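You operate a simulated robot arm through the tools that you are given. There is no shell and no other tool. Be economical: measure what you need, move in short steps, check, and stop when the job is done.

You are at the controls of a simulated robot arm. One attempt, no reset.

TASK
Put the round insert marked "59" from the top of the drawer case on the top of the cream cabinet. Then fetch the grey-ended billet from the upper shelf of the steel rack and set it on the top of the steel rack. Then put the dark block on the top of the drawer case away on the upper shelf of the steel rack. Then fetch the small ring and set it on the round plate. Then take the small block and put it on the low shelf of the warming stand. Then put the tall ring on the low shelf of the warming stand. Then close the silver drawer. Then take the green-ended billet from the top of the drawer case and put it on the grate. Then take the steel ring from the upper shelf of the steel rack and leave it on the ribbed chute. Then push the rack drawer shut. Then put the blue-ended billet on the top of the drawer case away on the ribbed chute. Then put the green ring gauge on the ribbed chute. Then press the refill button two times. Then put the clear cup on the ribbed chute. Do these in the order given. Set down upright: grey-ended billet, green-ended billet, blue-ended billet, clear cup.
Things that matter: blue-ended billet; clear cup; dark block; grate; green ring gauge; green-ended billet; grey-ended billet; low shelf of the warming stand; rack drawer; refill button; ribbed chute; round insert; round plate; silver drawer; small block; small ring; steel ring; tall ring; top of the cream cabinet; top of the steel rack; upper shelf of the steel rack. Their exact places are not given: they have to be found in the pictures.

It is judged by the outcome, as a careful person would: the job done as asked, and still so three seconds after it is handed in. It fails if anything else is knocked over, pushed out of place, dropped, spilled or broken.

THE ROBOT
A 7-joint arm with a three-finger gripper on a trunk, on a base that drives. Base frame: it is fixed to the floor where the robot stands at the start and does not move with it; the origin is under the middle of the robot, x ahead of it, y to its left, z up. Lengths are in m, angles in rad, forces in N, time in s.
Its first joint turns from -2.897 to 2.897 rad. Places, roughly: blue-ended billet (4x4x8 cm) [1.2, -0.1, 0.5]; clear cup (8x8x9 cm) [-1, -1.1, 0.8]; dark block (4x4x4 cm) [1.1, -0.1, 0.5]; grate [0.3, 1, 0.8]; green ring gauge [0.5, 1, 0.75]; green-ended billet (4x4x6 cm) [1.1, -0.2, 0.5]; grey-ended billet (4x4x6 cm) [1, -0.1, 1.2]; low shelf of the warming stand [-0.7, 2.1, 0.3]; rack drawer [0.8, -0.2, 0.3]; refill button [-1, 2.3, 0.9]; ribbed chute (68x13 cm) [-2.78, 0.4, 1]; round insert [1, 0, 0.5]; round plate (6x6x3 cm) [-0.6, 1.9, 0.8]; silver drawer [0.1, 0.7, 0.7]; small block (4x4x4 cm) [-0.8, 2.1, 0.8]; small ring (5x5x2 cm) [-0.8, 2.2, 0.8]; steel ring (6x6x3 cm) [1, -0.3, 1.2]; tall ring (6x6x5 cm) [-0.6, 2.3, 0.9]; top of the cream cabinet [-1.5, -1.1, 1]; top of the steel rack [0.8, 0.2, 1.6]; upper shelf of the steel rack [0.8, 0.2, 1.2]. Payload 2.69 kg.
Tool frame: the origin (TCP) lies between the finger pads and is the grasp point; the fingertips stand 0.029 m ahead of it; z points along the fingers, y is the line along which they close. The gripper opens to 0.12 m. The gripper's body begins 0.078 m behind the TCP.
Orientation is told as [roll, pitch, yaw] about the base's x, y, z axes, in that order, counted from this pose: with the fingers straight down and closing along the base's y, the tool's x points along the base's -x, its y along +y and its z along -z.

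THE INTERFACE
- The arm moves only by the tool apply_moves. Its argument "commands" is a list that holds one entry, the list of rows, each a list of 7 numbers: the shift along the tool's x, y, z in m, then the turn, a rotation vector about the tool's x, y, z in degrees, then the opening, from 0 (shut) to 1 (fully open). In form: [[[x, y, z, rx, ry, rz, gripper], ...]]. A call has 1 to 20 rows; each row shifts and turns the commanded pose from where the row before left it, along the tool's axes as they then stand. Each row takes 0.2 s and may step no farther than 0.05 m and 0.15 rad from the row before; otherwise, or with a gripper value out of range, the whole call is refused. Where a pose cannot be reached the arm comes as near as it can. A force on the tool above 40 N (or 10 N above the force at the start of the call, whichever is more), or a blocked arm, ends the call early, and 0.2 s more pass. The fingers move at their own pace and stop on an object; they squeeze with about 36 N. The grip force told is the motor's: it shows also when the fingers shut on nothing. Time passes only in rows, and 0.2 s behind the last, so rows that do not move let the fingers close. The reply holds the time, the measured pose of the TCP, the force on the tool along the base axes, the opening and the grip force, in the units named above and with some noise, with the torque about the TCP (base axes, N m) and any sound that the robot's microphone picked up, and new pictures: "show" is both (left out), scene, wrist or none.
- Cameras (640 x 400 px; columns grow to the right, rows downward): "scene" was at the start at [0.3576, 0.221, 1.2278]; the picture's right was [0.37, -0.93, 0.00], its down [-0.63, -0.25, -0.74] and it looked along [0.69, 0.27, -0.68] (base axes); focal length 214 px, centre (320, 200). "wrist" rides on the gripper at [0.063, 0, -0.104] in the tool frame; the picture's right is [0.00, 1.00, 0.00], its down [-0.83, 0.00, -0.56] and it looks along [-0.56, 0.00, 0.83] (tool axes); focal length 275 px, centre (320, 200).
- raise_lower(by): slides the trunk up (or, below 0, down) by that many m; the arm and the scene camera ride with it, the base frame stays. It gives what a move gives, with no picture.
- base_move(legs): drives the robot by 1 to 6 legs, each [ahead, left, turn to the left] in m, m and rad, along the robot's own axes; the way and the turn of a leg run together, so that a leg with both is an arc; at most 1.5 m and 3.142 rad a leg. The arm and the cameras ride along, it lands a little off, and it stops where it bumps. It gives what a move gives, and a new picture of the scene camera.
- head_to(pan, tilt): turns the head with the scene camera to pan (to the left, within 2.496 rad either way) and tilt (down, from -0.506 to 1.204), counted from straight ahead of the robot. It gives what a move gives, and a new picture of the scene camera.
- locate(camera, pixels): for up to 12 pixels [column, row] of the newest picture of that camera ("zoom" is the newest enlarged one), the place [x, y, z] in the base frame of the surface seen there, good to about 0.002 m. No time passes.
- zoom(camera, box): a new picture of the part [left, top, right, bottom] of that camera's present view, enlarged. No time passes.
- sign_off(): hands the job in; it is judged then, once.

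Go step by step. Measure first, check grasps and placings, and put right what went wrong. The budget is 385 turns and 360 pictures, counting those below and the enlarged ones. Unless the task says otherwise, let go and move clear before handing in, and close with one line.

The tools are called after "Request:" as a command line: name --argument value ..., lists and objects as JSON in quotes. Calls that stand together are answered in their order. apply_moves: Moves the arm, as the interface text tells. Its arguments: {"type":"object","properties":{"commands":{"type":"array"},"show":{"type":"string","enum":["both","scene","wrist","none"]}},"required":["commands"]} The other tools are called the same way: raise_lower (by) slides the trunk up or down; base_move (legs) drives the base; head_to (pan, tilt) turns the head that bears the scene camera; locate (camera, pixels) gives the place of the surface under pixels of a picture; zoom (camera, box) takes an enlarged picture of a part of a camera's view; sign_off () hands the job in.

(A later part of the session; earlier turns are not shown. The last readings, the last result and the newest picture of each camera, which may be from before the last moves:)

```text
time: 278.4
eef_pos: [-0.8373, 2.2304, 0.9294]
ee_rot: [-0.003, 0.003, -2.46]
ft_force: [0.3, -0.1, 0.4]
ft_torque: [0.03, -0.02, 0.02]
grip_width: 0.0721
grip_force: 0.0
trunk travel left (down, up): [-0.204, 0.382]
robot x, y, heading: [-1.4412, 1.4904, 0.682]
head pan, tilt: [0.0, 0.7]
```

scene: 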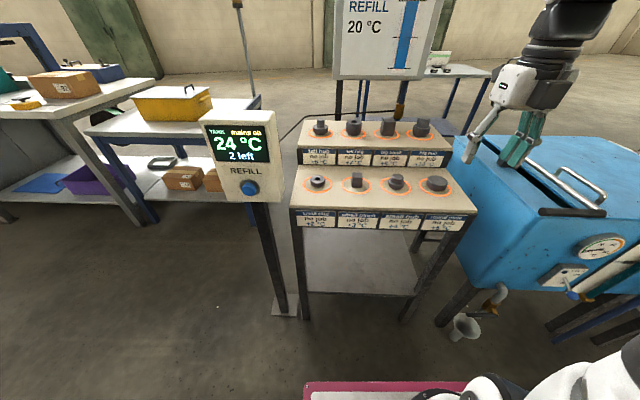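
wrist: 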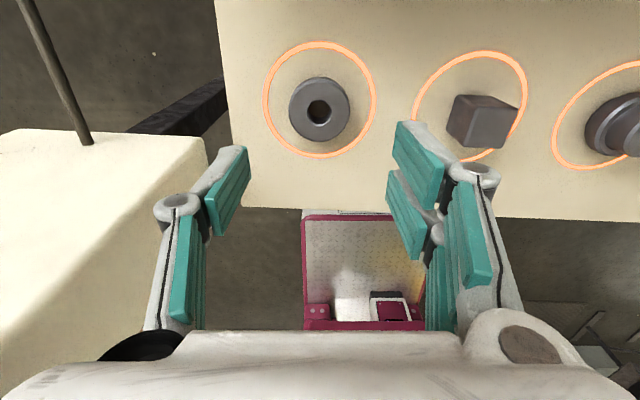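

Perfectly aligned ((320,107) is exactly below). Descend so that the tips just clear the surface, and close.

Request:
apply_moves --commands '[[[0, 0, 0.035, 0, 0, 0, 0.6], [0, 0, 0.035, 0, 0, 0, 0.6], [0, 0, 0.025, 0, 0, 0, 0.6], [0, 0, 0, 0, 0, 0, 0], [0, 0, 0, 0, 0, 0, 0], [0, 0, 0, 0, 0, 0, 0]]]' --show "wrist"

```text
time: 279.8
eef_pos: [-0.8369, 2.2303, 0.8347]
ee_rot: [0.0, 0.004, -2.464]
ft_force: [-0.7, -1.2, -0.1]
ft_torque: [-0.07, -0.01, -0.02]
grip_width: 0.0457
grip_force: 35.8
trunk travel left (down, up): [-0.204, 0.382]
robot x, y, heading: [-1.4392, 1.4898, 0.682]
head pan, tilt: [0.0, 0.7]
```

wrist: 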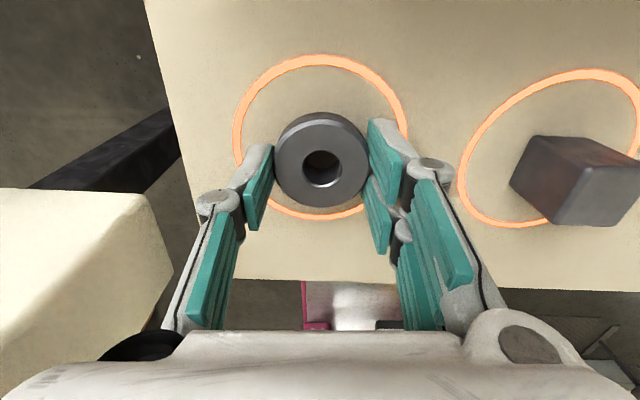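

Gripped (0.0457). Lift and carry over to the round plate.

Request:
apply_moves --commands '[[[0, 0, -0.02, 0, 0, 0, 0], [0, 0, -0.04, 0, 0, 0, 0], [0, 0, -0.035, 0, 0, 0, 0], [-0.0018, 0.0462, 0, 0, 0, 0, 0], [-0.0018, 0.0462, 0, 0, 0, 0, 0], [-0.0018, 0.0462, 0, 0, 0, 0, 0], [-0.0018, 0.0462, 0, 0, 0, 0, 0], [-0.0018, 0.0462, 0, 0, 0, 0, 0], [-0.0018, 0.0462, 0, 0, 0, 0, 0], [-0.0018, 0.0462, 0, 0, 0, 0, 0], [-0.0018, 0.0462, 0, 0, 0, 0, 0], [0, 0, 0, 0, 0, 0, 0]]]' --show "wrist"

```text
time: 282.4
eef_pos: [-0.6137, 1.933, 0.9312]
ee_rot: [-0.004, 0.003, -2.462]
ft_force: [-0.6, -0.1, -1.8]
ft_torque: [0.01, 0.02, -0.02]
grip_width: 0.046
grip_force: 35.7
trunk travel left (down, up): [-0.204, 0.382]
robot x, y, heading: [-1.443, 1.4894, 0.681]
head pan, tilt: [0.0, 0.7]
```

wrist: 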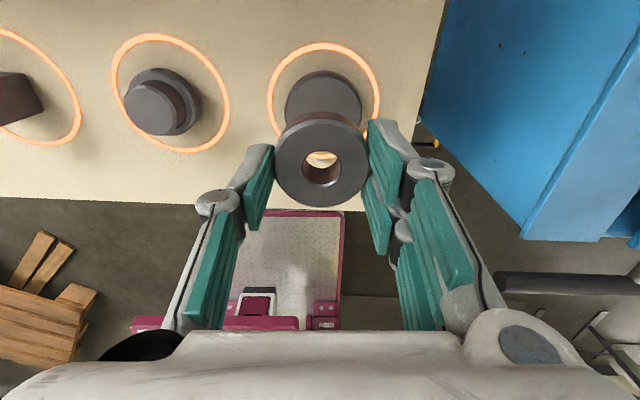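

The plate is seen behind the ring at (323,100). Locate its rim to align.

Request:
locate --camera "wrist" --pixels '[[289, 100], [357, 100], [323, 76], [300, 84], [346, 84], [323, 100]]'

```text
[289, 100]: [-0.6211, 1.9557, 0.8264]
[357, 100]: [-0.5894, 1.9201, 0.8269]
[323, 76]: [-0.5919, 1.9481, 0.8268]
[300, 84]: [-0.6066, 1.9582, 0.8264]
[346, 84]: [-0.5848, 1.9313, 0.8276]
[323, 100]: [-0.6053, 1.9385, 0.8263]
```

I correct by 10 mm and lower to the plate.

Request:
apply_moves --commands '[[[-0.0105, 0.0013, 0, 0, 0, 0, 0], [0, 0, 0.035, 0, 0, 0, 0], [0, 0, 0.028, 0, 0, 0, 0], [0, 0, 0.003, 0, 0, 0, 0], [0, 0, 0.002, 0, 0, 0, 0], [0, 0, 0, 0, 0, 0, 0]]]' --show "wrist"

```text
time: 283.8
eef_pos: [-0.6209, 1.926, 0.861]
ee_rot: [-0.001, 0.002, -2.46]
ft_force: [0.1, 0.4, 2.8]
ft_torque: [-0.06, -0.07, 0.02]
grip_width: 0.0459
grip_force: 35.8
trunk travel left (down, up): [-0.204, 0.382]
robot x, y, heading: [-1.4388, 1.4898, 0.676]
head pan, tilt: [0.0, 0.7]
```

wrist: 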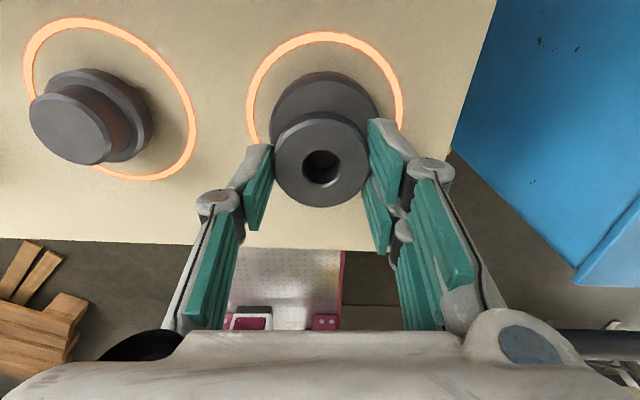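

Contact. Before releasing I check centring.

Request:
locate --camera "wrist" --pixels '[[323, 78], [285, 90], [365, 95], [321, 118], [280, 160], [362, 160], [321, 200]]'

```text
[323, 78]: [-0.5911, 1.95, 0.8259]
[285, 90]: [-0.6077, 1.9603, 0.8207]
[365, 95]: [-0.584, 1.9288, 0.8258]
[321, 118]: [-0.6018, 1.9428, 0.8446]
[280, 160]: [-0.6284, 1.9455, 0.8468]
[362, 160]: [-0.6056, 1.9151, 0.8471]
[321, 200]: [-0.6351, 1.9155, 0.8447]
```

Ring is centred within ~5 mm. Release and rise.

Request:
apply_moves --commands '[[[0, 0, 0, 0, 0, 0, 0.5], [0, 0, 0, 0, 0, 0, 0.55], [0, 0, 0, 0, 0, 0, 0.55], [0, 0, -0.03, 0, 0, 0, 0.55], [0, 0, -0.045, 0, 0, 0, 0.55]]]' --show "wrist"

```text
time: 285.0
eef_pos: [-0.6232, 1.9258, 0.934]
ee_rot: [-0.004, 0.003, -2.463]
ft_force: [-0.2, -0.6, -0.7]
ft_torque: [-0.03, 0.01, 0.0]
grip_width: 0.066
grip_force: 0.0
trunk travel left (down, up): [-0.204, 0.382]
robot x, y, heading: [-1.4397, 1.4892, 0.678]
head pan, tilt: [0.0, 0.7]
```

wrist: 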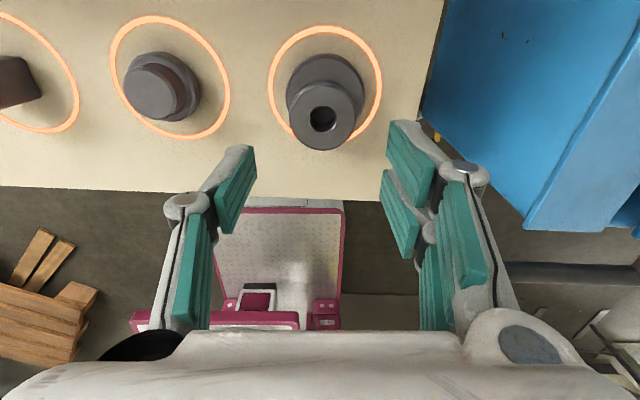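

I double-check the stack's centring from above.

Request:
zoom --camera "wrist" --box '[260, 20, 390, 170]'

Request:
locate --camera "wrist" --pixels '[[326, 58], [291, 85], [362, 85], [325, 83], [288, 116], [362, 116], [325, 147]]'

```text
2.67 times, centred on (325, 95) of wrist
```

zoom: 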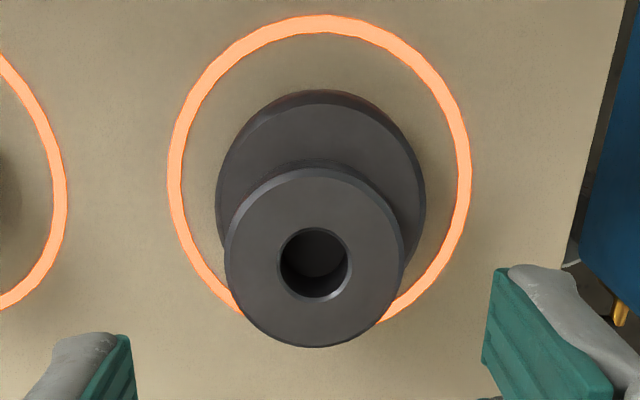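

```text
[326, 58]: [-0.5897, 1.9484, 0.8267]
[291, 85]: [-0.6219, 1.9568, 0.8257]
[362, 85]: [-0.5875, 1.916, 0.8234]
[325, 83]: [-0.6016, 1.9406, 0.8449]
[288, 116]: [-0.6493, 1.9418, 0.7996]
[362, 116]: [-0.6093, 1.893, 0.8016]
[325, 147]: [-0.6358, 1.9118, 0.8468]
```

The ring sits ~9 mm toward me off-centre; I regrip and shift it to be safe.

Request:
apply_moves --commands '[[[0, 0, 0.04, 0, 0, 0, 0.55], [0, 0, 0.032, 0, 0, 0, 0.55], [0, 0, 0, 0, 0, 0, 0], [0, 0, 0, 0, 0, 0, 0], [0, 0, -0.004, 0, 0, 0, 0], [0.009, 0, 0, 0, 0, 0, 0], [0, 0, 0.004, 0, 0, 0, 0], [0, 0, 0.001, 0, 0, 0, 0], [0, 0, 0, 0, 0, 0, 0]]]' --show "none"

```text
time: 287.0
eef_pos: [-0.6159, 1.9316, 0.8647]
ee_rot: [-0.003, 0.004, -2.461]
ft_force: [-2.0, 1.6, 13.5]
ft_torque: [0.05, 0.31, 0.04]
grip_width: 0.0458
grip_force: 35.8
trunk travel left (down, up): [-0.204, 0.382]
robot x, y, heading: [-1.4384, 1.4893, 0.68]
head pan, tilt: [0.0, 0.7]
```

Request:
apply_moves --commands '[[[0, 0, -0.001, 0, 0, 0, 0], [0, 0, 0, 0, 0, 0, 0.5], [0, 0, 0, 0, 0, 0, 0.55], [0, 0, -0.035, 0, 0, 0, 0.55], [0, 0, -0.04, 0, 0, 0, 0.55], [0, 0, 0, 0, 0, 0, 0.55]]]' --show "wrist"

Request:
zoom --camera "wrist" --box '[260, 20, 390, 170]'

```text
time: 288.4
eef_pos: [-0.6175, 1.9301, 0.9391]
ee_rot: [-0.003, 0.002, -2.462]
ft_force: [0.9, -0.3, 0.5]
ft_torque: [0.0, 0.01, -0.02]
grip_width: 0.0658
grip_force: 0.0
trunk travel left (down, up): [-0.204, 0.382]
robot x, y, heading: [-1.4377, 1.4908, 0.679]
head pan, tilt: [0.0, 0.7]
```

wrist: 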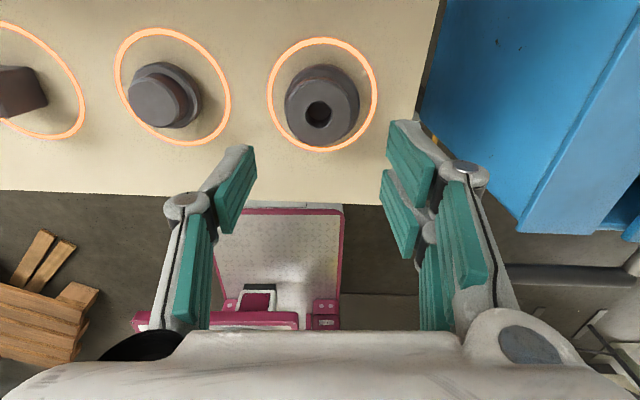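

```text
2.67 times, centred on (325, 95) of wrist
```

zoom: 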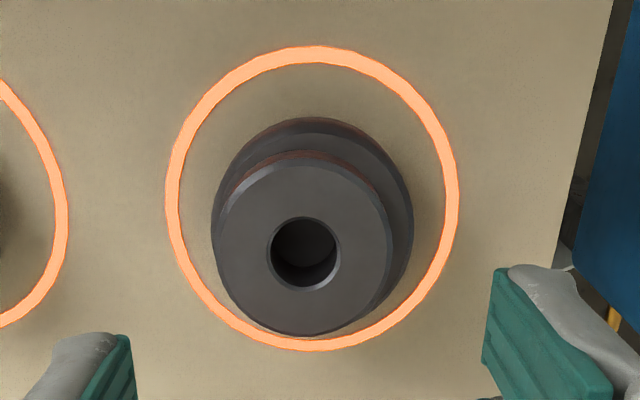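

Better centred. Task 4 done. Now the small block: I go above it and tilt the tool 40° (needed later for the low shelf).

Request:
apply_moves --commands '[[[0.0022, -0.0413, 0, 0, 0, 0, 0.6], [0.0022, -0.0413, 0, 0, 0, 0, 0.6], [0.0022, -0.0413, 0, 0, 0, 0, 0.6], [0.0022, -0.0413, 0, 0, 0, 0, 0.6], [0.0022, -0.0413, 0, 0, 0, 0, 0.6], [0.0022, -0.0413, 0, 0, 0, 0, 0.6], [0, 0, 0, 0, 8, 0, 0.6], [0, 0, 0, 0, 8, 0, 0.6], [0, 0, 0, 0, 8, 0, 0.6], [0, 0, 0, 0, 8, 0, 0.6], [0, 0, 0, 0, 8, 0, 0.6], [0, 0, 0, 0, 0, 0, 0.6]]]' --show "wrist"

```text
time: 291.0
eef_pos: [-0.7597, 2.1319, 0.9412]
ee_rot: [-0.003, 0.701, -2.466]
ft_force: [-0.4, -0.5, -0.2]
ft_torque: [-0.01, 0.03, 0.01]
grip_width: 0.0721
grip_force: 0.0
trunk travel left (down, up): [-0.204, 0.382]
robot x, y, heading: [-1.4406, 1.4885, 0.677]
head pan, tilt: [0.0, 0.7]
```

wrist: 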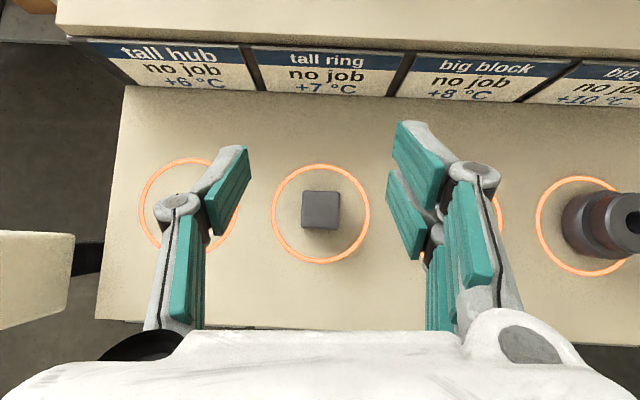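

Request:
locate --camera "wrist" --pixels '[[304, 195], [338, 195], [304, 223], [338, 223], [321, 209], [321, 100]]'

```text
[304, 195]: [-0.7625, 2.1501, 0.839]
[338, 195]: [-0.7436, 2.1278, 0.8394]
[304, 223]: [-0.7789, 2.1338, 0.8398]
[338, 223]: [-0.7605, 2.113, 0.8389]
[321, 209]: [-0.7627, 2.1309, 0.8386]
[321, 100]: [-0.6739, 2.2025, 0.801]
```

I descend onto it and grip.

Request:
apply_moves --commands '[[[-0.0254, 0, 0.0252, 0, 0, 0, 0.6], [-0.0254, 0, 0.0252, 0, 0, 0, 0.6], [-0.0245, 0, 0.0243, 0, 0, 0, 0.6], [0, 0, 0, 0, 0, 0, 0], [0, 0, 0, 0, 0, 0, 0], [0, 0, 0, 0, 0, 0, 0], [0.0065, 0, -0.0077, 0, 0, 0, 0], [0.0065, 0, -0.0077, 0, 0, 0, 0], [0.0258, 0, -0.0306, 0, 0, 0, 0], [0.0258, 0, -0.0306, 0, 0, 0, 0]]]' --show "wrist"

```text
time: 293.2
eef_pos: [-0.7689, 2.1279, 0.9343]
ee_rot: [-0.003, 0.699, -2.461]
ft_force: [-0.1, 0.0, -2.4]
ft_torque: [0.02, 0.01, 0.01]
grip_width: 0.031
grip_force: 36.1
trunk travel left (down, up): [-0.204, 0.382]
robot x, y, heading: [-1.4407, 1.4922, 0.678]
head pan, tilt: [0.0, 0.7]
```

wrist: 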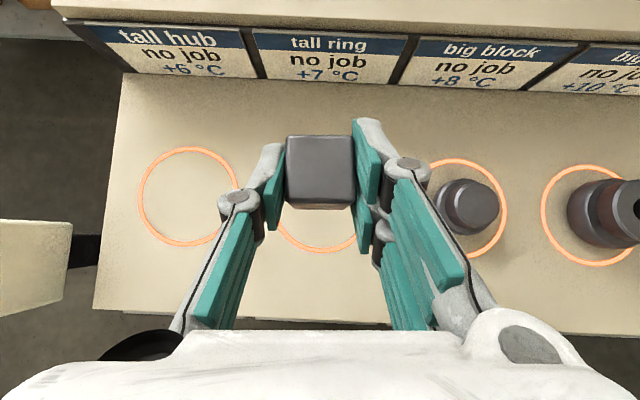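

Held. I back the base 0.26 m and lower the trunk; then lower the arm in front of the stand.

Request:
base_move --legs '[[-0.26, 0, 0]]'

Request:
raise_lower --by -0.2

Request:
apply_moves --commands '[[[-0.0258, 0, 0.0306, 0, 0, 0, 0], [-0.0258, 0, 0.0306, 0, 0, 0, 0], [-0.0258, 0, 0.0306, 0, 0, 0, 0], [-0.0258, 0, 0.0306, 0, 0, 0, 0], [-0.0258, 0, 0.0306, 0, 0, 0, 0]]]' --show "both"

```text
time: 294.4
eef_pos: [-0.8661, 2.1846, 0.9343]
ee_rot: [-0.003, 0.7, -2.355]
ft_force: [-0.4, 0.1, -2.8]
ft_torque: [-0.01, 0.02, 0.01]
grip_width: 0.0309
grip_force: 36.2
trunk travel left (down, up): [-0.204, 0.382]
robot x, y, heading: [-1.4655, 1.4765, 0.789]
head pan, tilt: [0.0, 0.7]
stopped in leg 1: the robot was blocked; the commanded pose is now the measured one
```

scene: 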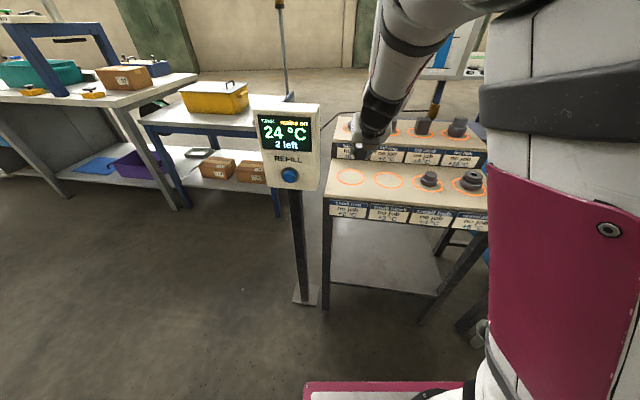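

```text
time: 295.7
eef_pos: [-0.8637, 2.1891, 0.8354]
ee_rot: [-0.005, 0.722, -2.358]
ft_force: [-0.8, 1.7, 16.5]
ft_torque: [-0.27, -0.19, 0.06]
grip_width: 0.0309
grip_force: 36.3
trunk travel left (down, up): [-0.097, 0.489]
robot x, y, heading: [-1.4598, 1.4796, 0.79]
head pan, tilt: [0.0, 0.7]
stopped: the force on the tool passed its limit at 64 N (the readings are from after the stop); the commanded pose is now the measured one
```

```text
time: 295.9
eef_pos: [-0.8588, 2.1902, 0.8368]
ee_rot: [-0.006, 0.739, -2.362]
ft_force: [0.1, 0.7, 18.0]
ft_torque: [-0.16, -0.01, 0.03]
grip_width: 0.031
grip_force: 36.1
trunk travel left (down, up): [-0.097, 0.489]
robot x, y, heading: [-1.4649, 1.482, 0.79]
head pan, tilt: [0.0, 0.7]
stopped in row 1: the force on the tool passed its limit at 87 N (the readings are from after the stop); the commanded pose is now the measured one
```

scene: 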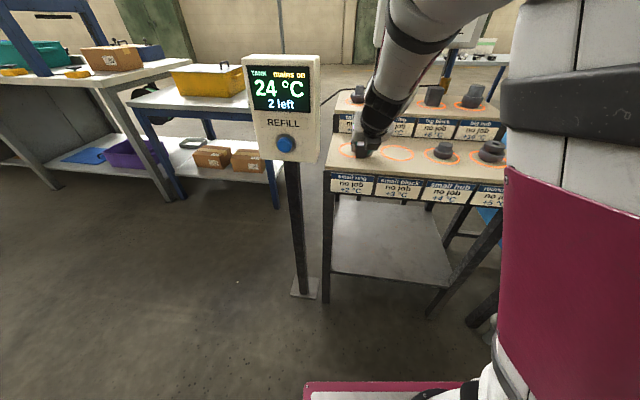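
wrist: 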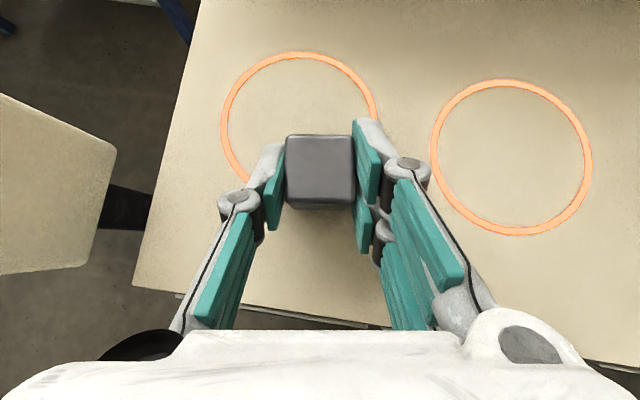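

The base was blocked behind and the block pressed the tier. I raise the trunk at once and look behind.

Request:
raise_lower --by 0.1

Request:
head_to --pan 2.45 --tilt 0.9

```text
time: 297.3
eef_pos: [-0.8604, 2.1912, 0.9324]
ee_rot: [-0.007, 0.728, -2.36]
ft_force: [0.4, -0.7, -1.9]
ft_torque: [-0.04, 0.02, -0.03]
grip_width: 0.0309
grip_force: 36.1
trunk travel left (down, up): [-0.197, 0.389]
robot x, y, heading: [-1.4639, 1.4798, 0.786]
head pan, tilt: [0.0, 0.7]
```

```text
time: 299.5
eef_pos: [-0.8605, 2.1897, 0.9329]
ee_rot: [-0.006, 0.729, -2.361]
ft_force: [0.0, -0.2, -3.1]
ft_torque: [-0.04, 0.01, -0.01]
grip_width: 0.031
grip_force: 36.3
trunk travel left (down, up): [-0.197, 0.389]
robot x, y, heading: [-1.4655, 1.4811, 0.787]
head pan, tilt: [2.45, 0.901]
```

scene: 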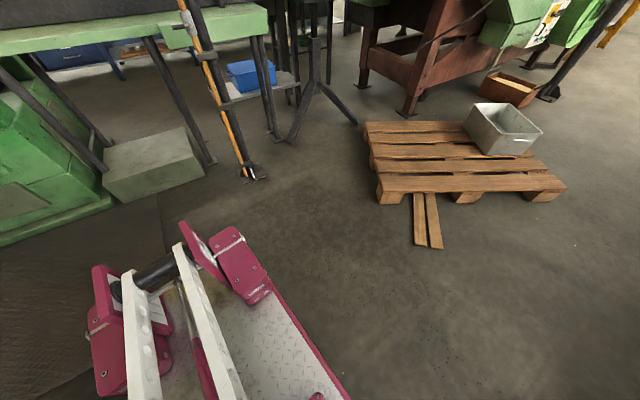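

I look on the right-rear side to find what blocked.

Request:
head_to --pan -2.45 --tilt 0.9

```text
time: 303.4
eef_pos: [-0.8611, 2.1898, 0.9328]
ee_rot: [-0.006, 0.729, -2.36]
ft_force: [0.6, 0.1, -2.6]
ft_torque: [-0.05, 0.02, 0.0]
grip_width: 0.031
grip_force: 36.0
trunk travel left (down, up): [-0.197, 0.389]
robot x, y, heading: [-1.4665, 1.4785, 0.794]
head pan, tilt: [-2.45, 0.901]
```

scene: 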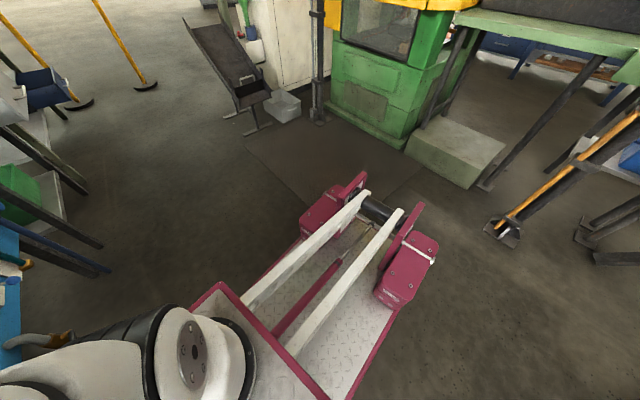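

I measure my rear corners and the floor plate.

Request:
locate --camera "scene" --pixels '[[432, 250], [362, 178], [305, 222], [395, 300], [300, 180], [250, 150], [400, 185], [420, 170], [350, 130], [345, 390], [215, 300]]'

Request:
zoom --camera "scene" --box '[240, 110, 480, 310]'

```text
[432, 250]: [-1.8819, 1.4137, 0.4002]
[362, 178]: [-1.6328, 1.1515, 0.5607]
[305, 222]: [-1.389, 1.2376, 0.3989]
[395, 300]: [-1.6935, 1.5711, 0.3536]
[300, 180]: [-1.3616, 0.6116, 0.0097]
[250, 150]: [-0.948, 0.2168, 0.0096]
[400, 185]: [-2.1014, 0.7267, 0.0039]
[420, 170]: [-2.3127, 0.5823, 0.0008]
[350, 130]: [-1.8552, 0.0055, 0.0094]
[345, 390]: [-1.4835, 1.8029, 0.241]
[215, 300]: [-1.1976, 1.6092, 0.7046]
```

```text
2.00 times, centred on (360, 210) of scene
```

zoom: 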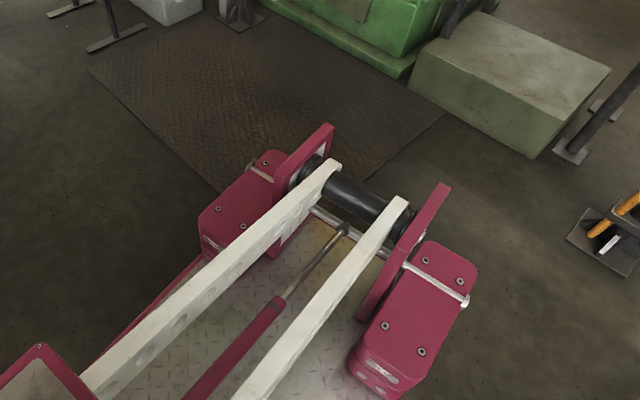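

A 1 cm floor plate behind (edge near my right rear) blocks backing here; further along the row it ends. I turn back square, and shift the arm right while the base goes left.

Request:
base_move --legs '[[0, 0, -0.15]]'

Request:
apply_moves --commands '[[[0, 0.04, 0, 0, 0, 0, 0], [0, 0.04, 0, 0, 0, 0, 0], [0, 0.04, 0, 0, 0, 0, 0], [0, 0.04, 0, 0, 0, 0, 0]]]' --show "wrist"

```text
time: 304.4
eef_pos: [-0.7582, 2.1292, 0.9334]
ee_rot: [-0.007, 0.729, -2.476]
ft_force: [1.1, -1.3, -4.2]
ft_torque: [0.05, 0.06, 0.06]
grip_width: 0.0306
grip_force: 35.6
trunk travel left (down, up): [-0.197, 0.389]
robot x, y, heading: [-1.4431, 1.496, 0.665]
head pan, tilt: [-2.45, 0.901]
```

scene: 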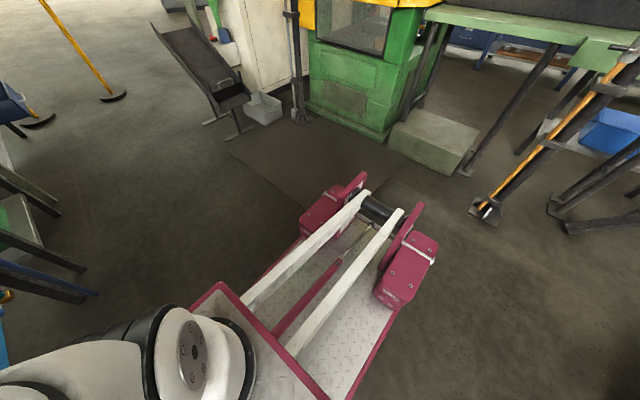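

```text
time: 305.4
eef_pos: [-0.6604, 2.0074, 0.9337]
ee_rot: [-0.009, 0.73, -2.476]
ft_force: [-0.1, 0.8, -3.2]
ft_torque: [-0.02, 0.0, -0.02]
grip_width: 0.0311
grip_force: 36.5
trunk travel left (down, up): [-0.197, 0.389]
robot x, y, heading: [-1.443, 1.4962, 0.668]
head pan, tilt: [-2.45, 0.901]
```

wrist: 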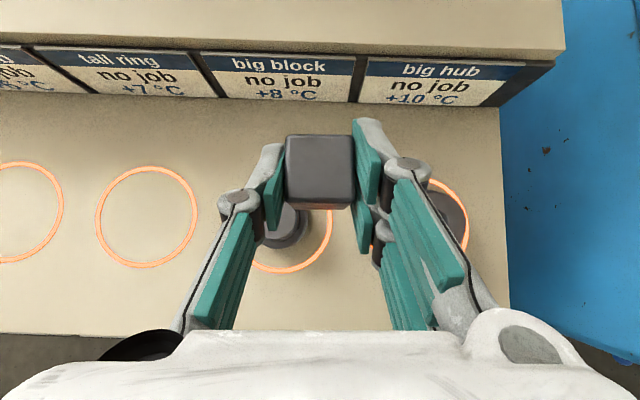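

Base left 0.2 m.

Request:
base_move --legs '[[0, 0.2, 0]]'

Request:
base_move --legs '[[-0.12, 0, 0]]'

```text
time: 307.0
eef_pos: [-0.7825, 2.1621, 0.9333]
ee_rot: [-0.009, 0.728, -2.478]
ft_force: [0.1, 0.4, -2.4]
ft_torque: [-0.01, 0.0, -0.02]
grip_width: 0.0311
grip_force: 35.9
trunk travel left (down, up): [-0.197, 0.389]
robot x, y, heading: [-1.5675, 1.6502, 0.668]
head pan, tilt: [-2.45, 0.901]
```

scene: 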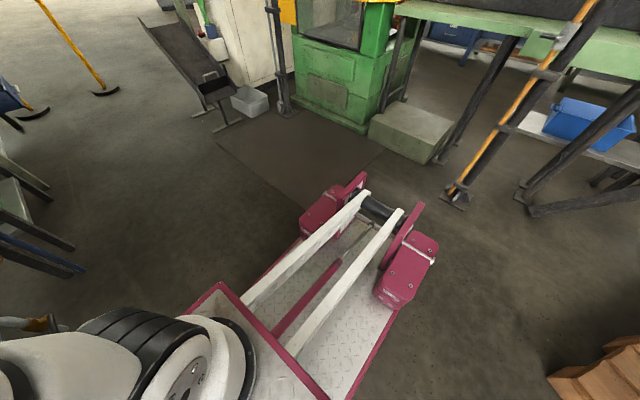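

```text
time: 308.2
eef_pos: [-0.8784, 2.0864, 0.9338]
ee_rot: [-0.007, 0.73, -2.48]
ft_force: [1.0, -0.1, -2.7]
ft_torque: [0.0, 0.02, -0.03]
grip_width: 0.0309
grip_force: 36.6
trunk travel left (down, up): [-0.197, 0.389]
robot x, y, heading: [-1.6584, 1.5773, 0.671]
head pan, tilt: [-2.45, 0.901]
```

scene: 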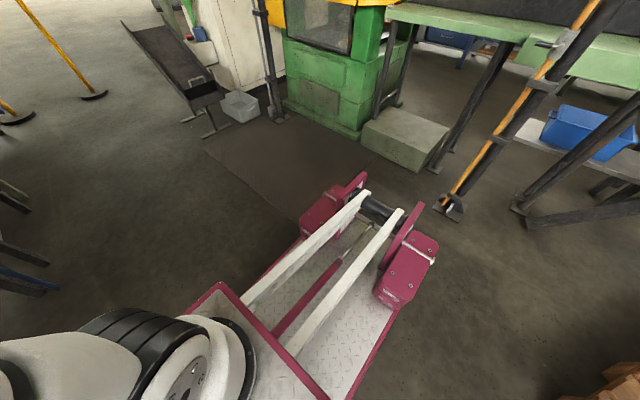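

Request:
base_move --legs '[[-0.14, 0.03, 0]]'

```text
time: 309.6
eef_pos: [-1.0061, 2.0231, 0.9341]
ee_rot: [-0.007, 0.729, -2.478]
ft_force: [0.3, -0.2, -3.0]
ft_torque: [0.0, 0.04, -0.03]
grip_width: 0.0311
grip_force: 35.8
trunk travel left (down, up): [-0.197, 0.389]
robot x, y, heading: [-1.786, 1.5129, 0.67]
head pan, tilt: [-2.45, 0.901]
```

scene: 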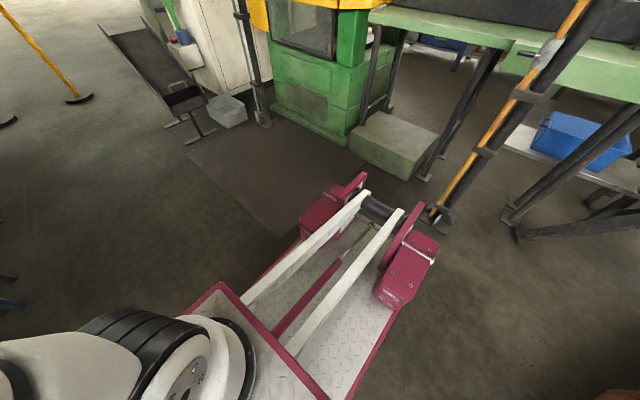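

Now R is n≈-0.53. I lower the trunk to the bottom and check.

Request:
raise_lower --by -0.195

Request:
head_to --pan 0.0 --tilt 0.7

```text
time: 311.7
eef_pos: [-1.007, 2.0249, 0.7385]
ee_rot: [-0.008, 0.729, -2.479]
ft_force: [0.1, -0.8, -3.8]
ft_torque: [-0.02, 0.05, -0.02]
grip_width: 0.031
grip_force: 36.0
trunk travel left (down, up): [-0.002, 0.584]
robot x, y, heading: [-1.786, 1.5121, 0.666]
head pan, tilt: [-2.45, 0.901]
```

```text
time: 313.9
eef_pos: [-1.0068, 2.0232, 0.739]
ee_rot: [-0.006, 0.731, -2.479]
ft_force: [0.1, -0.3, -3.3]
ft_torque: [-0.04, 0.01, 0.01]
grip_width: 0.0311
grip_force: 36.3
trunk travel left (down, up): [-0.002, 0.584]
robot x, y, heading: [-1.7853, 1.5163, 0.671]
head pan, tilt: [0.0, 0.7]
```

scene: 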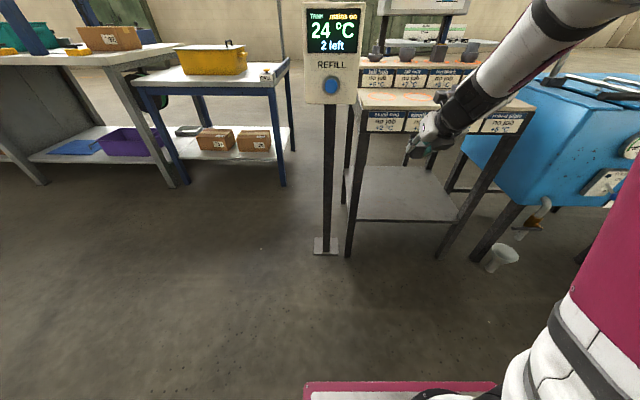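

The low shelf is visible. Measure its front edge and the free area between the legs.

Request:
locate --camera "scene" --pixels '[[362, 218], [452, 220], [400, 200], [380, 185], [430, 180], [445, 250], [350, 245], [400, 172], [360, 105], [400, 135]]'

```text
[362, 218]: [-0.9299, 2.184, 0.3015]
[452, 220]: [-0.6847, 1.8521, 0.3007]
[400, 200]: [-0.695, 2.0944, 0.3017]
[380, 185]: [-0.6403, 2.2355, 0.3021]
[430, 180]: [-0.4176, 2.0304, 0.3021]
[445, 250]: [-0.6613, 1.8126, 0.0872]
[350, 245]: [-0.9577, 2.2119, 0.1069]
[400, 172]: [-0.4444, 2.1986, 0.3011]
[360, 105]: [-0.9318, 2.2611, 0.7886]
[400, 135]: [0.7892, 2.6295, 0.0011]
```

I lower in front of the stand to z≈0.5.

Request:
apply_moves --commands '[[[-0.0242, 0.0083, 0.032, 0, 0, 0, 0], [-0.0242, 0.0083, 0.032, 0, 0, 0, 0], [-0.0242, 0.0083, 0.032, 0, 0, 0, 0], [-0.0242, 0.0083, 0.032, 0, 0, 0, 0], [-0.0242, 0.0083, 0.032, 0, 0, 0, 0], [-0.0242, 0.0083, 0.032, 0, 0, 0, 0]]]' --show "scene"

```text
time: 315.3
eef_pos: [-0.9604, 1.9975, 0.5018]
ee_rot: [-0.005, 0.732, -2.479]
ft_force: [0.3, -0.9, -2.6]
ft_torque: [-0.03, 0.07, -0.02]
grip_width: 0.031
grip_force: 36.4
trunk travel left (down, up): [-0.002, 0.584]
robot x, y, heading: [-1.7862, 1.513, 0.67]
head pan, tilt: [0.0, 0.7]
```

scene: 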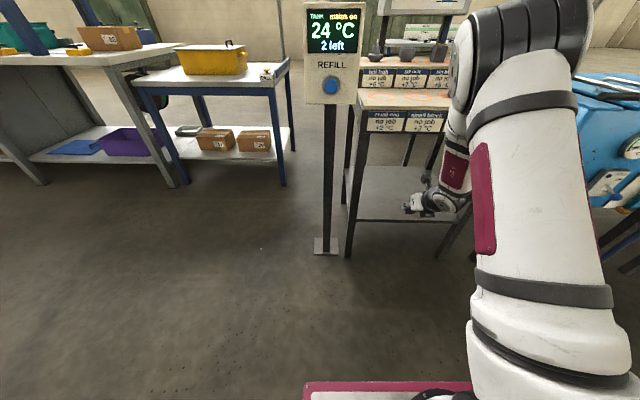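

Continue diagonally in under the stand to z≈0.36.

Request:
apply_moves --commands '[[[0.0103, 0, 0.041, 0, 0, 0, 0], [0.0103, 0, 0.041, 0, 0, 0, 0], [0.0103, 0, 0.041, 0, 0, 0, 0], [0.0103, 0, 0.041, 0, 0, 0, 0], [0.0103, 0, 0.041, 0, 0, 0, 0], [0.0103, 0, 0.041, 0, 0, 0, 0]]]' --show "both"

```text
time: 316.7
eef_pos: [-0.7961, 2.1305, 0.3577]
ee_rot: [-0.024, 0.732, -2.497]
ft_force: [-0.6, 0.0, -3.3]
ft_torque: [-0.04, 0.0, -0.02]
grip_width: 0.031
grip_force: 36.1
trunk travel left (down, up): [-0.002, 0.584]
robot x, y, heading: [-1.7912, 1.5184, 0.67]
head pan, tilt: [0.0, 0.7]
```

scene: 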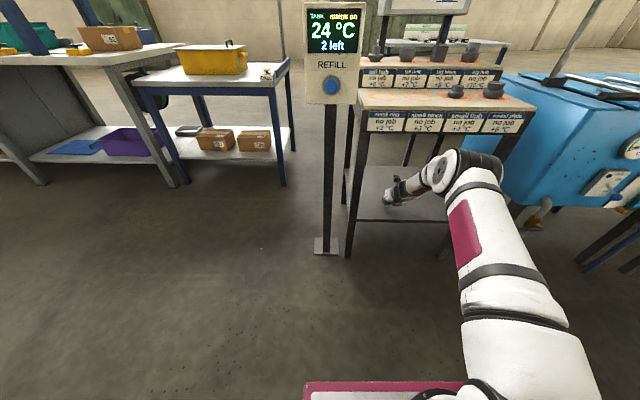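
wrist: 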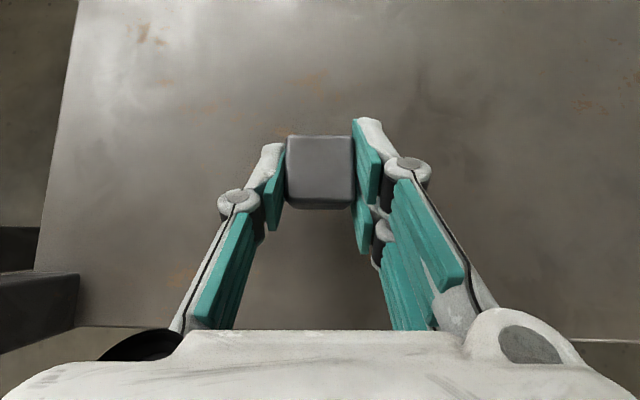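

In place above the shelf. Lower gently.

Request:
apply_moves --commands '[[[-0.0053, 0, 0.006, 0, 0, 0, 0], [-0.0053, 0, 0.006, 0, 0, 0, 0], [-0.002, 0, 0.0022, 0, 0, 0, 0], [0, 0, 0, 0, 0, 0, 0]]]' --show "none"

```text
time: 317.7
eef_pos: [-0.795, 2.1278, 0.3384]
ee_rot: [-0.008, 0.731, -2.478]
ft_force: [0.5, -0.5, -3.3]
ft_torque: [-0.02, 0.03, 0.03]
grip_width: 0.0311
grip_force: 36.2
trunk travel left (down, up): [-0.002, 0.584]
robot x, y, heading: [-1.7851, 1.5144, 0.67]
head pan, tilt: [0.0, 0.7]
```

Request:
apply_moves --commands '[[[-0.002, 0, 0.0022, 0, 0, 0, 0], [0, 0, 0, 0, 0, 0, 0]]]' --show "none"

```text
time: 318.3
eef_pos: [-0.795, 2.1289, 0.3365]
ee_rot: [-0.005, 0.731, -2.478]
ft_force: [-0.7, -0.6, 4.0]
ft_torque: [-0.19, 0.0, -0.01]
grip_width: 0.0311
grip_force: 35.8
trunk travel left (down, up): [-0.002, 0.584]
robot x, y, heading: [-1.7891, 1.5195, 0.666]
head pan, tilt: [0.0, 0.7]
```

Contact. Release and retreat backwards along the tool.

Request:
apply_moves --commands '[[[0, 0, 0, 0, 0, 0, 0.5], [0, 0, 0, 0, 0, 0, 0.55], [0, 0, 0, 0, 0, 0, 0.55], [0, 0, -0.035, 0, 0, 0, 0.55], [0, 0, -0.04, 0, 0, 0, 0.55], [-0.0103, 0, -0.041, 0, 0, 0, 0.55], [-0.0103, 0, -0.041, 0, 0, 0, 0.55]]]' --show "both"

```text
time: 319.9
eef_pos: [-0.8893, 2.0549, 0.4389]
ee_rot: [-0.006, 0.731, -2.478]
ft_force: [-0.2, 0.3, -0.6]
ft_torque: [0.01, -0.02, 0.0]
grip_width: 0.0663
grip_force: 0.0
trunk travel left (down, up): [-0.002, 0.584]
robot x, y, heading: [-1.789, 1.5182, 0.672]
head pan, tilt: [0.0, 0.7]
```

scene: 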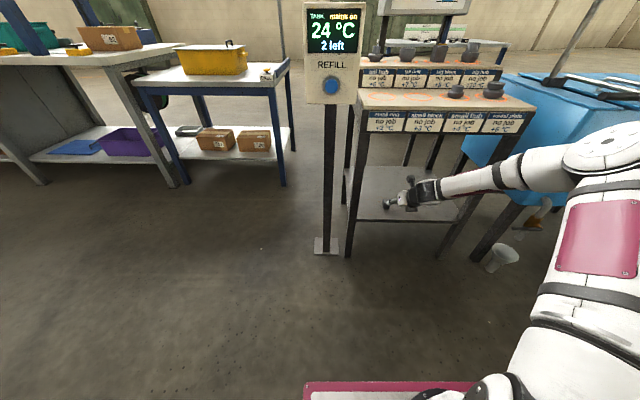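
wrist: 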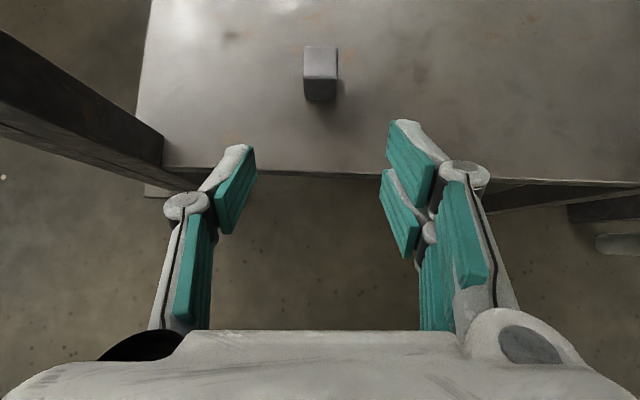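

Block sits on the low shelf. Task 5 done. For the tall ring I retract, then raise.

Request:
apply_moves --commands '[[[-0.03, 0, -0.0267, 0, 0, 0, 0.75], [-0.03, 0, -0.0267, 0, 0, 0, 0.75], [-0.03, 0, -0.0267, 0, 0, 0, 0.75], [0.0267, 0, -0.03, 0, 0, 0, 0.75]]]' --show "none"

Request:
raise_lower --by 0.3

```text
time: 320.9
eef_pos: [-0.9849, 1.9763, 0.4795]
ee_rot: [-0.009, 0.729, -2.478]
ft_force: [-0.3, -1.1, -0.8]
ft_torque: [0.0, 0.01, 0.02]
grip_width: 0.0902
grip_force: 0.0
trunk travel left (down, up): [-0.002, 0.584]
robot x, y, heading: [-1.7875, 1.5168, 0.669]
head pan, tilt: [0.0, 0.7]
```

```text
time: 323.9
eef_pos: [-0.9846, 1.9794, 0.7793]
ee_rot: [-0.008, 0.729, -2.478]
ft_force: [-0.5, 0.3, -0.4]
ft_torque: [-0.01, 0.01, -0.02]
grip_width: 0.0898
grip_force: 0.1
trunk travel left (down, up): [-0.302, 0.284]
robot x, y, heading: [-1.7843, 1.5141, 0.665]
head pan, tilt: [0.0, 0.7]
```

Arm up 0.21 m, then base forward 0.3 m.

Request:
apply_moves --commands '[[[0.0283, 0, -0.0316, 0, 0, 0, 0.75], [0.0283, 0, -0.0316, 0, 0, 0, 0.75], [0.0283, 0, -0.0316, 0, 0, 0, 0.75], [0.0283, 0, -0.0316, 0, 0, 0, 0.75], [0.0283, 0, -0.0316, 0, 0, 0, 0.75]]]' --show "none"

Request:
base_move --legs '[[0.3, 0, 0]]'

Request:
apply_moves --commands '[[[0.03, 0, 0.0267, 0, 0, 0, 0.75], [0.03, 0, 0.0267, 0, 0, 0, 0.75], [0.03, 0, 0.0267, 0, 0, 0, 0.75]]]' --show "wrist"

```text
time: 325.1
eef_pos: [-0.9848, 1.9776, 0.9908]
ee_rot: [-0.01, 0.729, -2.481]
ft_force: [0.2, -0.1, 0.1]
ft_torque: [0.04, 0.04, 0.02]
grip_width: 0.0898
grip_force: 0.1
trunk travel left (down, up): [-0.302, 0.284]
robot x, y, heading: [-1.7874, 1.5152, 0.665]
head pan, tilt: [0.0, 0.7]
```

```text
time: 327.2
eef_pos: [-0.7479, 2.1652, 0.9905]
ee_rot: [-0.007, 0.729, -2.479]
ft_force: [0.6, 0.7, -0.6]
ft_torque: [0.0, -0.03, 0.05]
grip_width: 0.09
grip_force: 0.0
trunk travel left (down, up): [-0.302, 0.284]
robot x, y, heading: [-1.5505, 1.7021, 0.67]
head pan, tilt: [0.0, 0.7]
```

scene: 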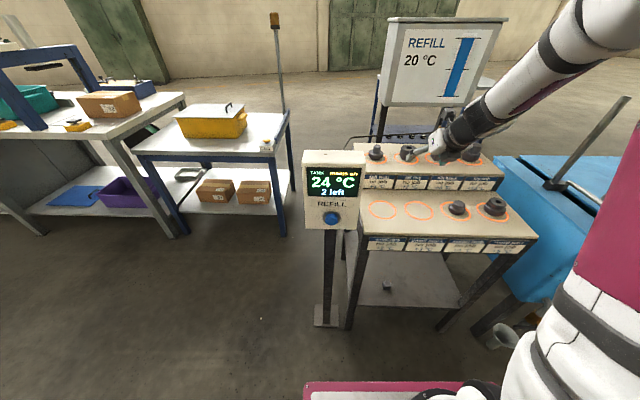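

```text
time: 328.0
eef_pos: [-0.6529, 2.2398, 0.9902]
ee_rot: [-0.007, 0.73, -2.478]
ft_force: [0.5, -0.4, 0.7]
ft_torque: [-0.03, 0.07, 0.02]
grip_width: 0.09
grip_force: 0.1
trunk travel left (down, up): [-0.302, 0.284]
robot x, y, heading: [-1.5527, 1.7041, 0.671]
head pan, tilt: [0.0, 0.7]
```

wrist: 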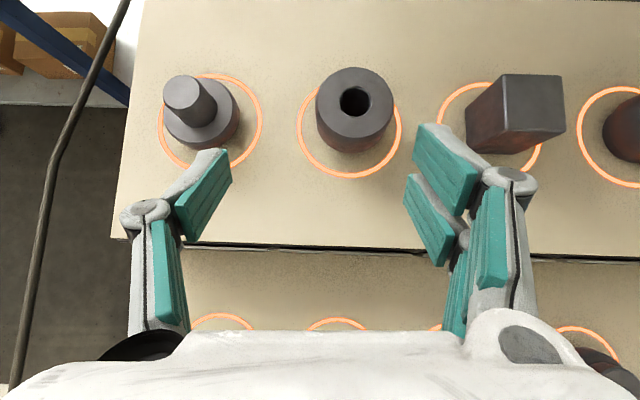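

Request:
locate --camera "wrist" --pixels '[[320, 98], [390, 98], [354, 71], [354, 133], [300, 160], [200, 125], [470, 130]]'

```text
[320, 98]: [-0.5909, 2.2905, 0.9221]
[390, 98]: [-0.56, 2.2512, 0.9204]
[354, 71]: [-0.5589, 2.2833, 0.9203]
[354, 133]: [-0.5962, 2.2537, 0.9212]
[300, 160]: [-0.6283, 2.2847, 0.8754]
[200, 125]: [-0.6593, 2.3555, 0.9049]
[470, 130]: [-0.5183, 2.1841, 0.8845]
```

I align over the ring, descend and grip.

Request:
apply_moves --commands '[[[0.0265, 0.0118, 0.0237, 0, 0, 0, 0.65], [0.0265, 0.0118, 0.0237, 0, 0, 0, 0.65], [-0.02, 0, 0.0224, 0, 0, 0, 0.65], [-0.02, 0, 0.0224, 0, 0, 0, 0.65], [-0.0134, 0, 0.0149, 0, 0, 0, 0.65], [0, 0, 0, 0, 0, 0, 0.65]]]' --show "wrist"

```text
time: 329.4
eef_pos: [-0.5817, 2.2654, 0.9117]
ee_rot: [-0.007, 0.731, -2.48]
ft_force: [0.6, 0.4, -0.2]
ft_torque: [-0.02, -0.02, 0.0]
grip_width: 0.0781
grip_force: 0.0
trunk travel left (down, up): [-0.302, 0.284]
robot x, y, heading: [-1.5496, 1.7026, 0.662]
head pan, tilt: [0.0, 0.7]
```

wrist: 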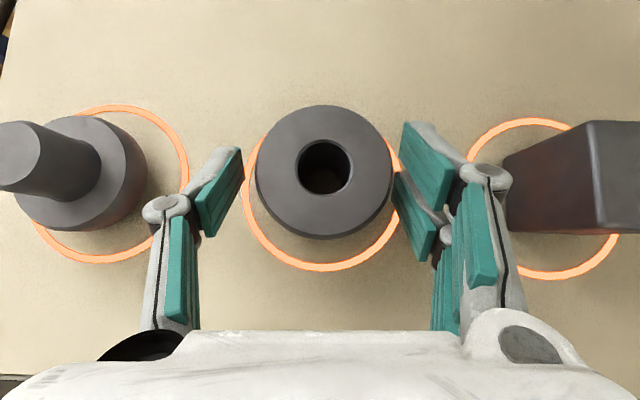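

Aligned and clear. Close and lift.

Request:
apply_moves --commands '[[[0, 0, 0, 0, 0, 0, 0], [0, 0, 0, 0, 0, 0, 0], [0, 0, 0, 0, 0, 0, 0], [0.0067, 0, -0.0075, 0, 0, 0, 0], [0.0133, 0, -0.0149, 0, 0, 0, 0], [0.0267, 0, -0.0298, 0, 0, 0, 0]]]' --show "wrist"

```text
time: 330.8
eef_pos: [-0.583, 2.2659, 0.9771]
ee_rot: [-0.008, 0.727, -2.478]
ft_force: [0.1, -0.2, -8.7]
ft_torque: [-0.03, 0.03, 0.03]
grip_width: 0.0584
grip_force: 36.3
trunk travel left (down, up): [-0.302, 0.284]
robot x, y, heading: [-1.5522, 1.7024, 0.662]
head pan, tilt: [0.0, 0.7]
```

wrist: 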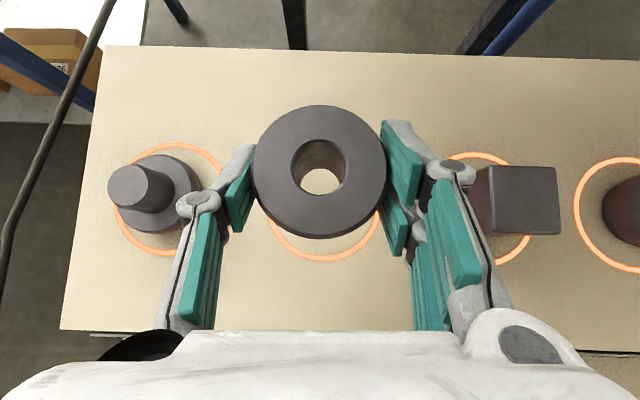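

Held firmly (8.7 N). Retract the arm then the base.

Request:
apply_moves --commands '[[[-0.0317, 0, -0.0284, 0, 0, 0, 0], [-0.0317, 0, -0.0284, 0, 0, 0, 0], [-0.0317, 0, -0.0284, 0, 0, 0, 0], [-0.0317, 0, -0.0284, 0, 0, 0, 0]]]' --show "none"

Request:
base_move --legs '[[-0.3, 0, 0]]'

```text
time: 331.8
eef_pos: [-0.7162, 2.1611, 0.9781]
ee_rot: [-0.009, 0.73, -2.475]
ft_force: [-0.5, 1.1, -7.8]
ft_torque: [-0.05, 0.01, -0.02]
grip_width: 0.0582
grip_force: 35.9
trunk travel left (down, up): [-0.302, 0.284]
robot x, y, heading: [-1.5493, 1.7046, 0.669]
head pan, tilt: [0.0, 0.7]
```

```text
time: 333.8
eef_pos: [-0.9507, 1.9733, 0.9787]
ee_rot: [-0.006, 0.73, -2.481]
ft_force: [0.4, -0.3, -8.5]
ft_torque: [-0.03, 0.04, -0.03]
grip_width: 0.0582
grip_force: 35.8
trunk travel left (down, up): [-0.302, 0.284]
robot x, y, heading: [-1.7857, 1.5179, 0.67]
head pan, tilt: [0.0, 0.7]
```

scene: 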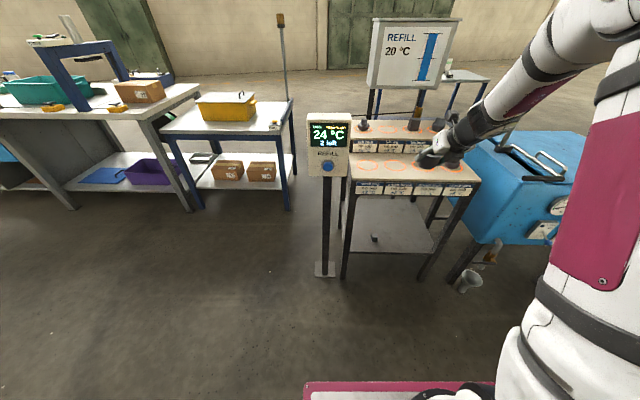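

Request:
apply_moves --commands '[[[0, 0.04, 0, 0, 0, 0, 0], [0, 0.04, 0, 0, 0, 0, 0], [0, 0.04, 0, 0, 0, 0, 0]]]' --show "none"

Request:
raise_lower --by -0.3

```text
time: 334.6
eef_pos: [-0.8752, 1.8807, 0.9774]
ee_rot: [-0.009, 0.731, -2.479]
ft_force: [-1.0, 2.3, -6.0]
ft_torque: [-0.09, 0.02, -0.07]
grip_width: 0.0582
grip_force: 36.1
trunk travel left (down, up): [-0.302, 0.284]
robot x, y, heading: [-1.7872, 1.5176, 0.668]
head pan, tilt: [0.0, 0.7]
```

```text
time: 337.6
eef_pos: [-0.8747, 1.8786, 0.6767]
ee_rot: [-0.006, 0.73, -2.479]
ft_force: [-0.3, 0.2, -8.3]
ft_torque: [-0.01, 0.03, 0.02]
grip_width: 0.0584
grip_force: 36.6
trunk travel left (down, up): [-0.002, 0.584]
robot x, y, heading: [-1.7853, 1.5176, 0.667]
head pan, tilt: [0.0, 0.7]
```

Down and diagonally in, as before.

Request:
apply_moves --commands '[[[-0.0292, 0, 0.0326, 0, 0, 0, 0], [-0.0292, 0, 0.0326, 0, 0, 0, 0], [-0.0292, 0, 0.0326, 0, 0, 0, 0], [-0.0292, 0, 0.0326, 0, 0, 0, 0], [0.0114, 0, 0.0415, 0, 0, 0, 0], [0.0114, 0, 0.0415, 0, 0, 0, 0], [0.0114, 0, 0.0415, 0, 0, 0, 0], [0.0114, 0, 0.0415, 0, 0, 0, 0], [0.0114, 0, 0.0415, 0, 0, 0, 0], [0.0114, 0, 0.0415, 0, 0, 0, 0]]]' --show "wrist"

```text
time: 339.8
eef_pos: [-0.7067, 2.0157, 0.3643]
ee_rot: [-0.008, 0.729, -2.48]
ft_force: [1.1, 0.0, -5.8]
ft_torque: [-0.02, 0.12, 0.05]
grip_width: 0.0584
grip_force: 36.1
trunk travel left (down, up): [-0.002, 0.584]
robot x, y, heading: [-1.7869, 1.516, 0.666]
head pan, tilt: [0.0, 0.7]
```

wrist: 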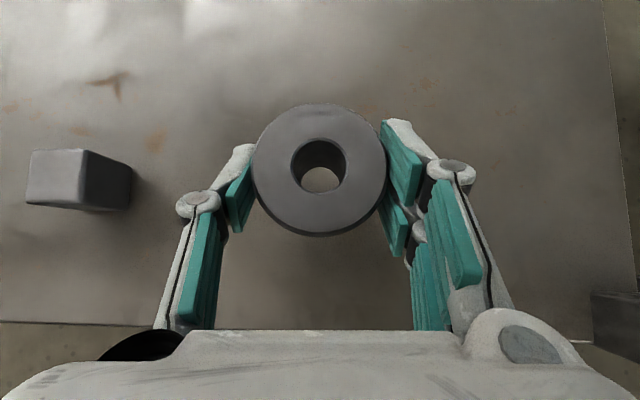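

Request:
apply_moves --commands '[[[-0.0067, 0, 0.0075, 0, 0, 0, 0], [-0.0067, 0, 0.0075, 0, 0, 0, 0], [-0.003, 0, 0.0033, 0, 0, 0, 0], [-0.0015, 0, 0.0017, 0, 0, 0, 0], [0, 0, 0, 0, 0, 0, 0]]]' --show "none"

```text
time: 341.0
eef_pos: [-0.7075, 2.0151, 0.3372]
ee_rot: [-0.009, 0.731, -2.48]
ft_force: [-0.8, 1.7, -3.3]
ft_torque: [-0.03, 0.09, 0.02]
grip_width: 0.0584
grip_force: 35.9
trunk travel left (down, up): [-0.002, 0.584]
robot x, y, heading: [-1.7856, 1.517, 0.669]
head pan, tilt: [0.0, 0.7]
```

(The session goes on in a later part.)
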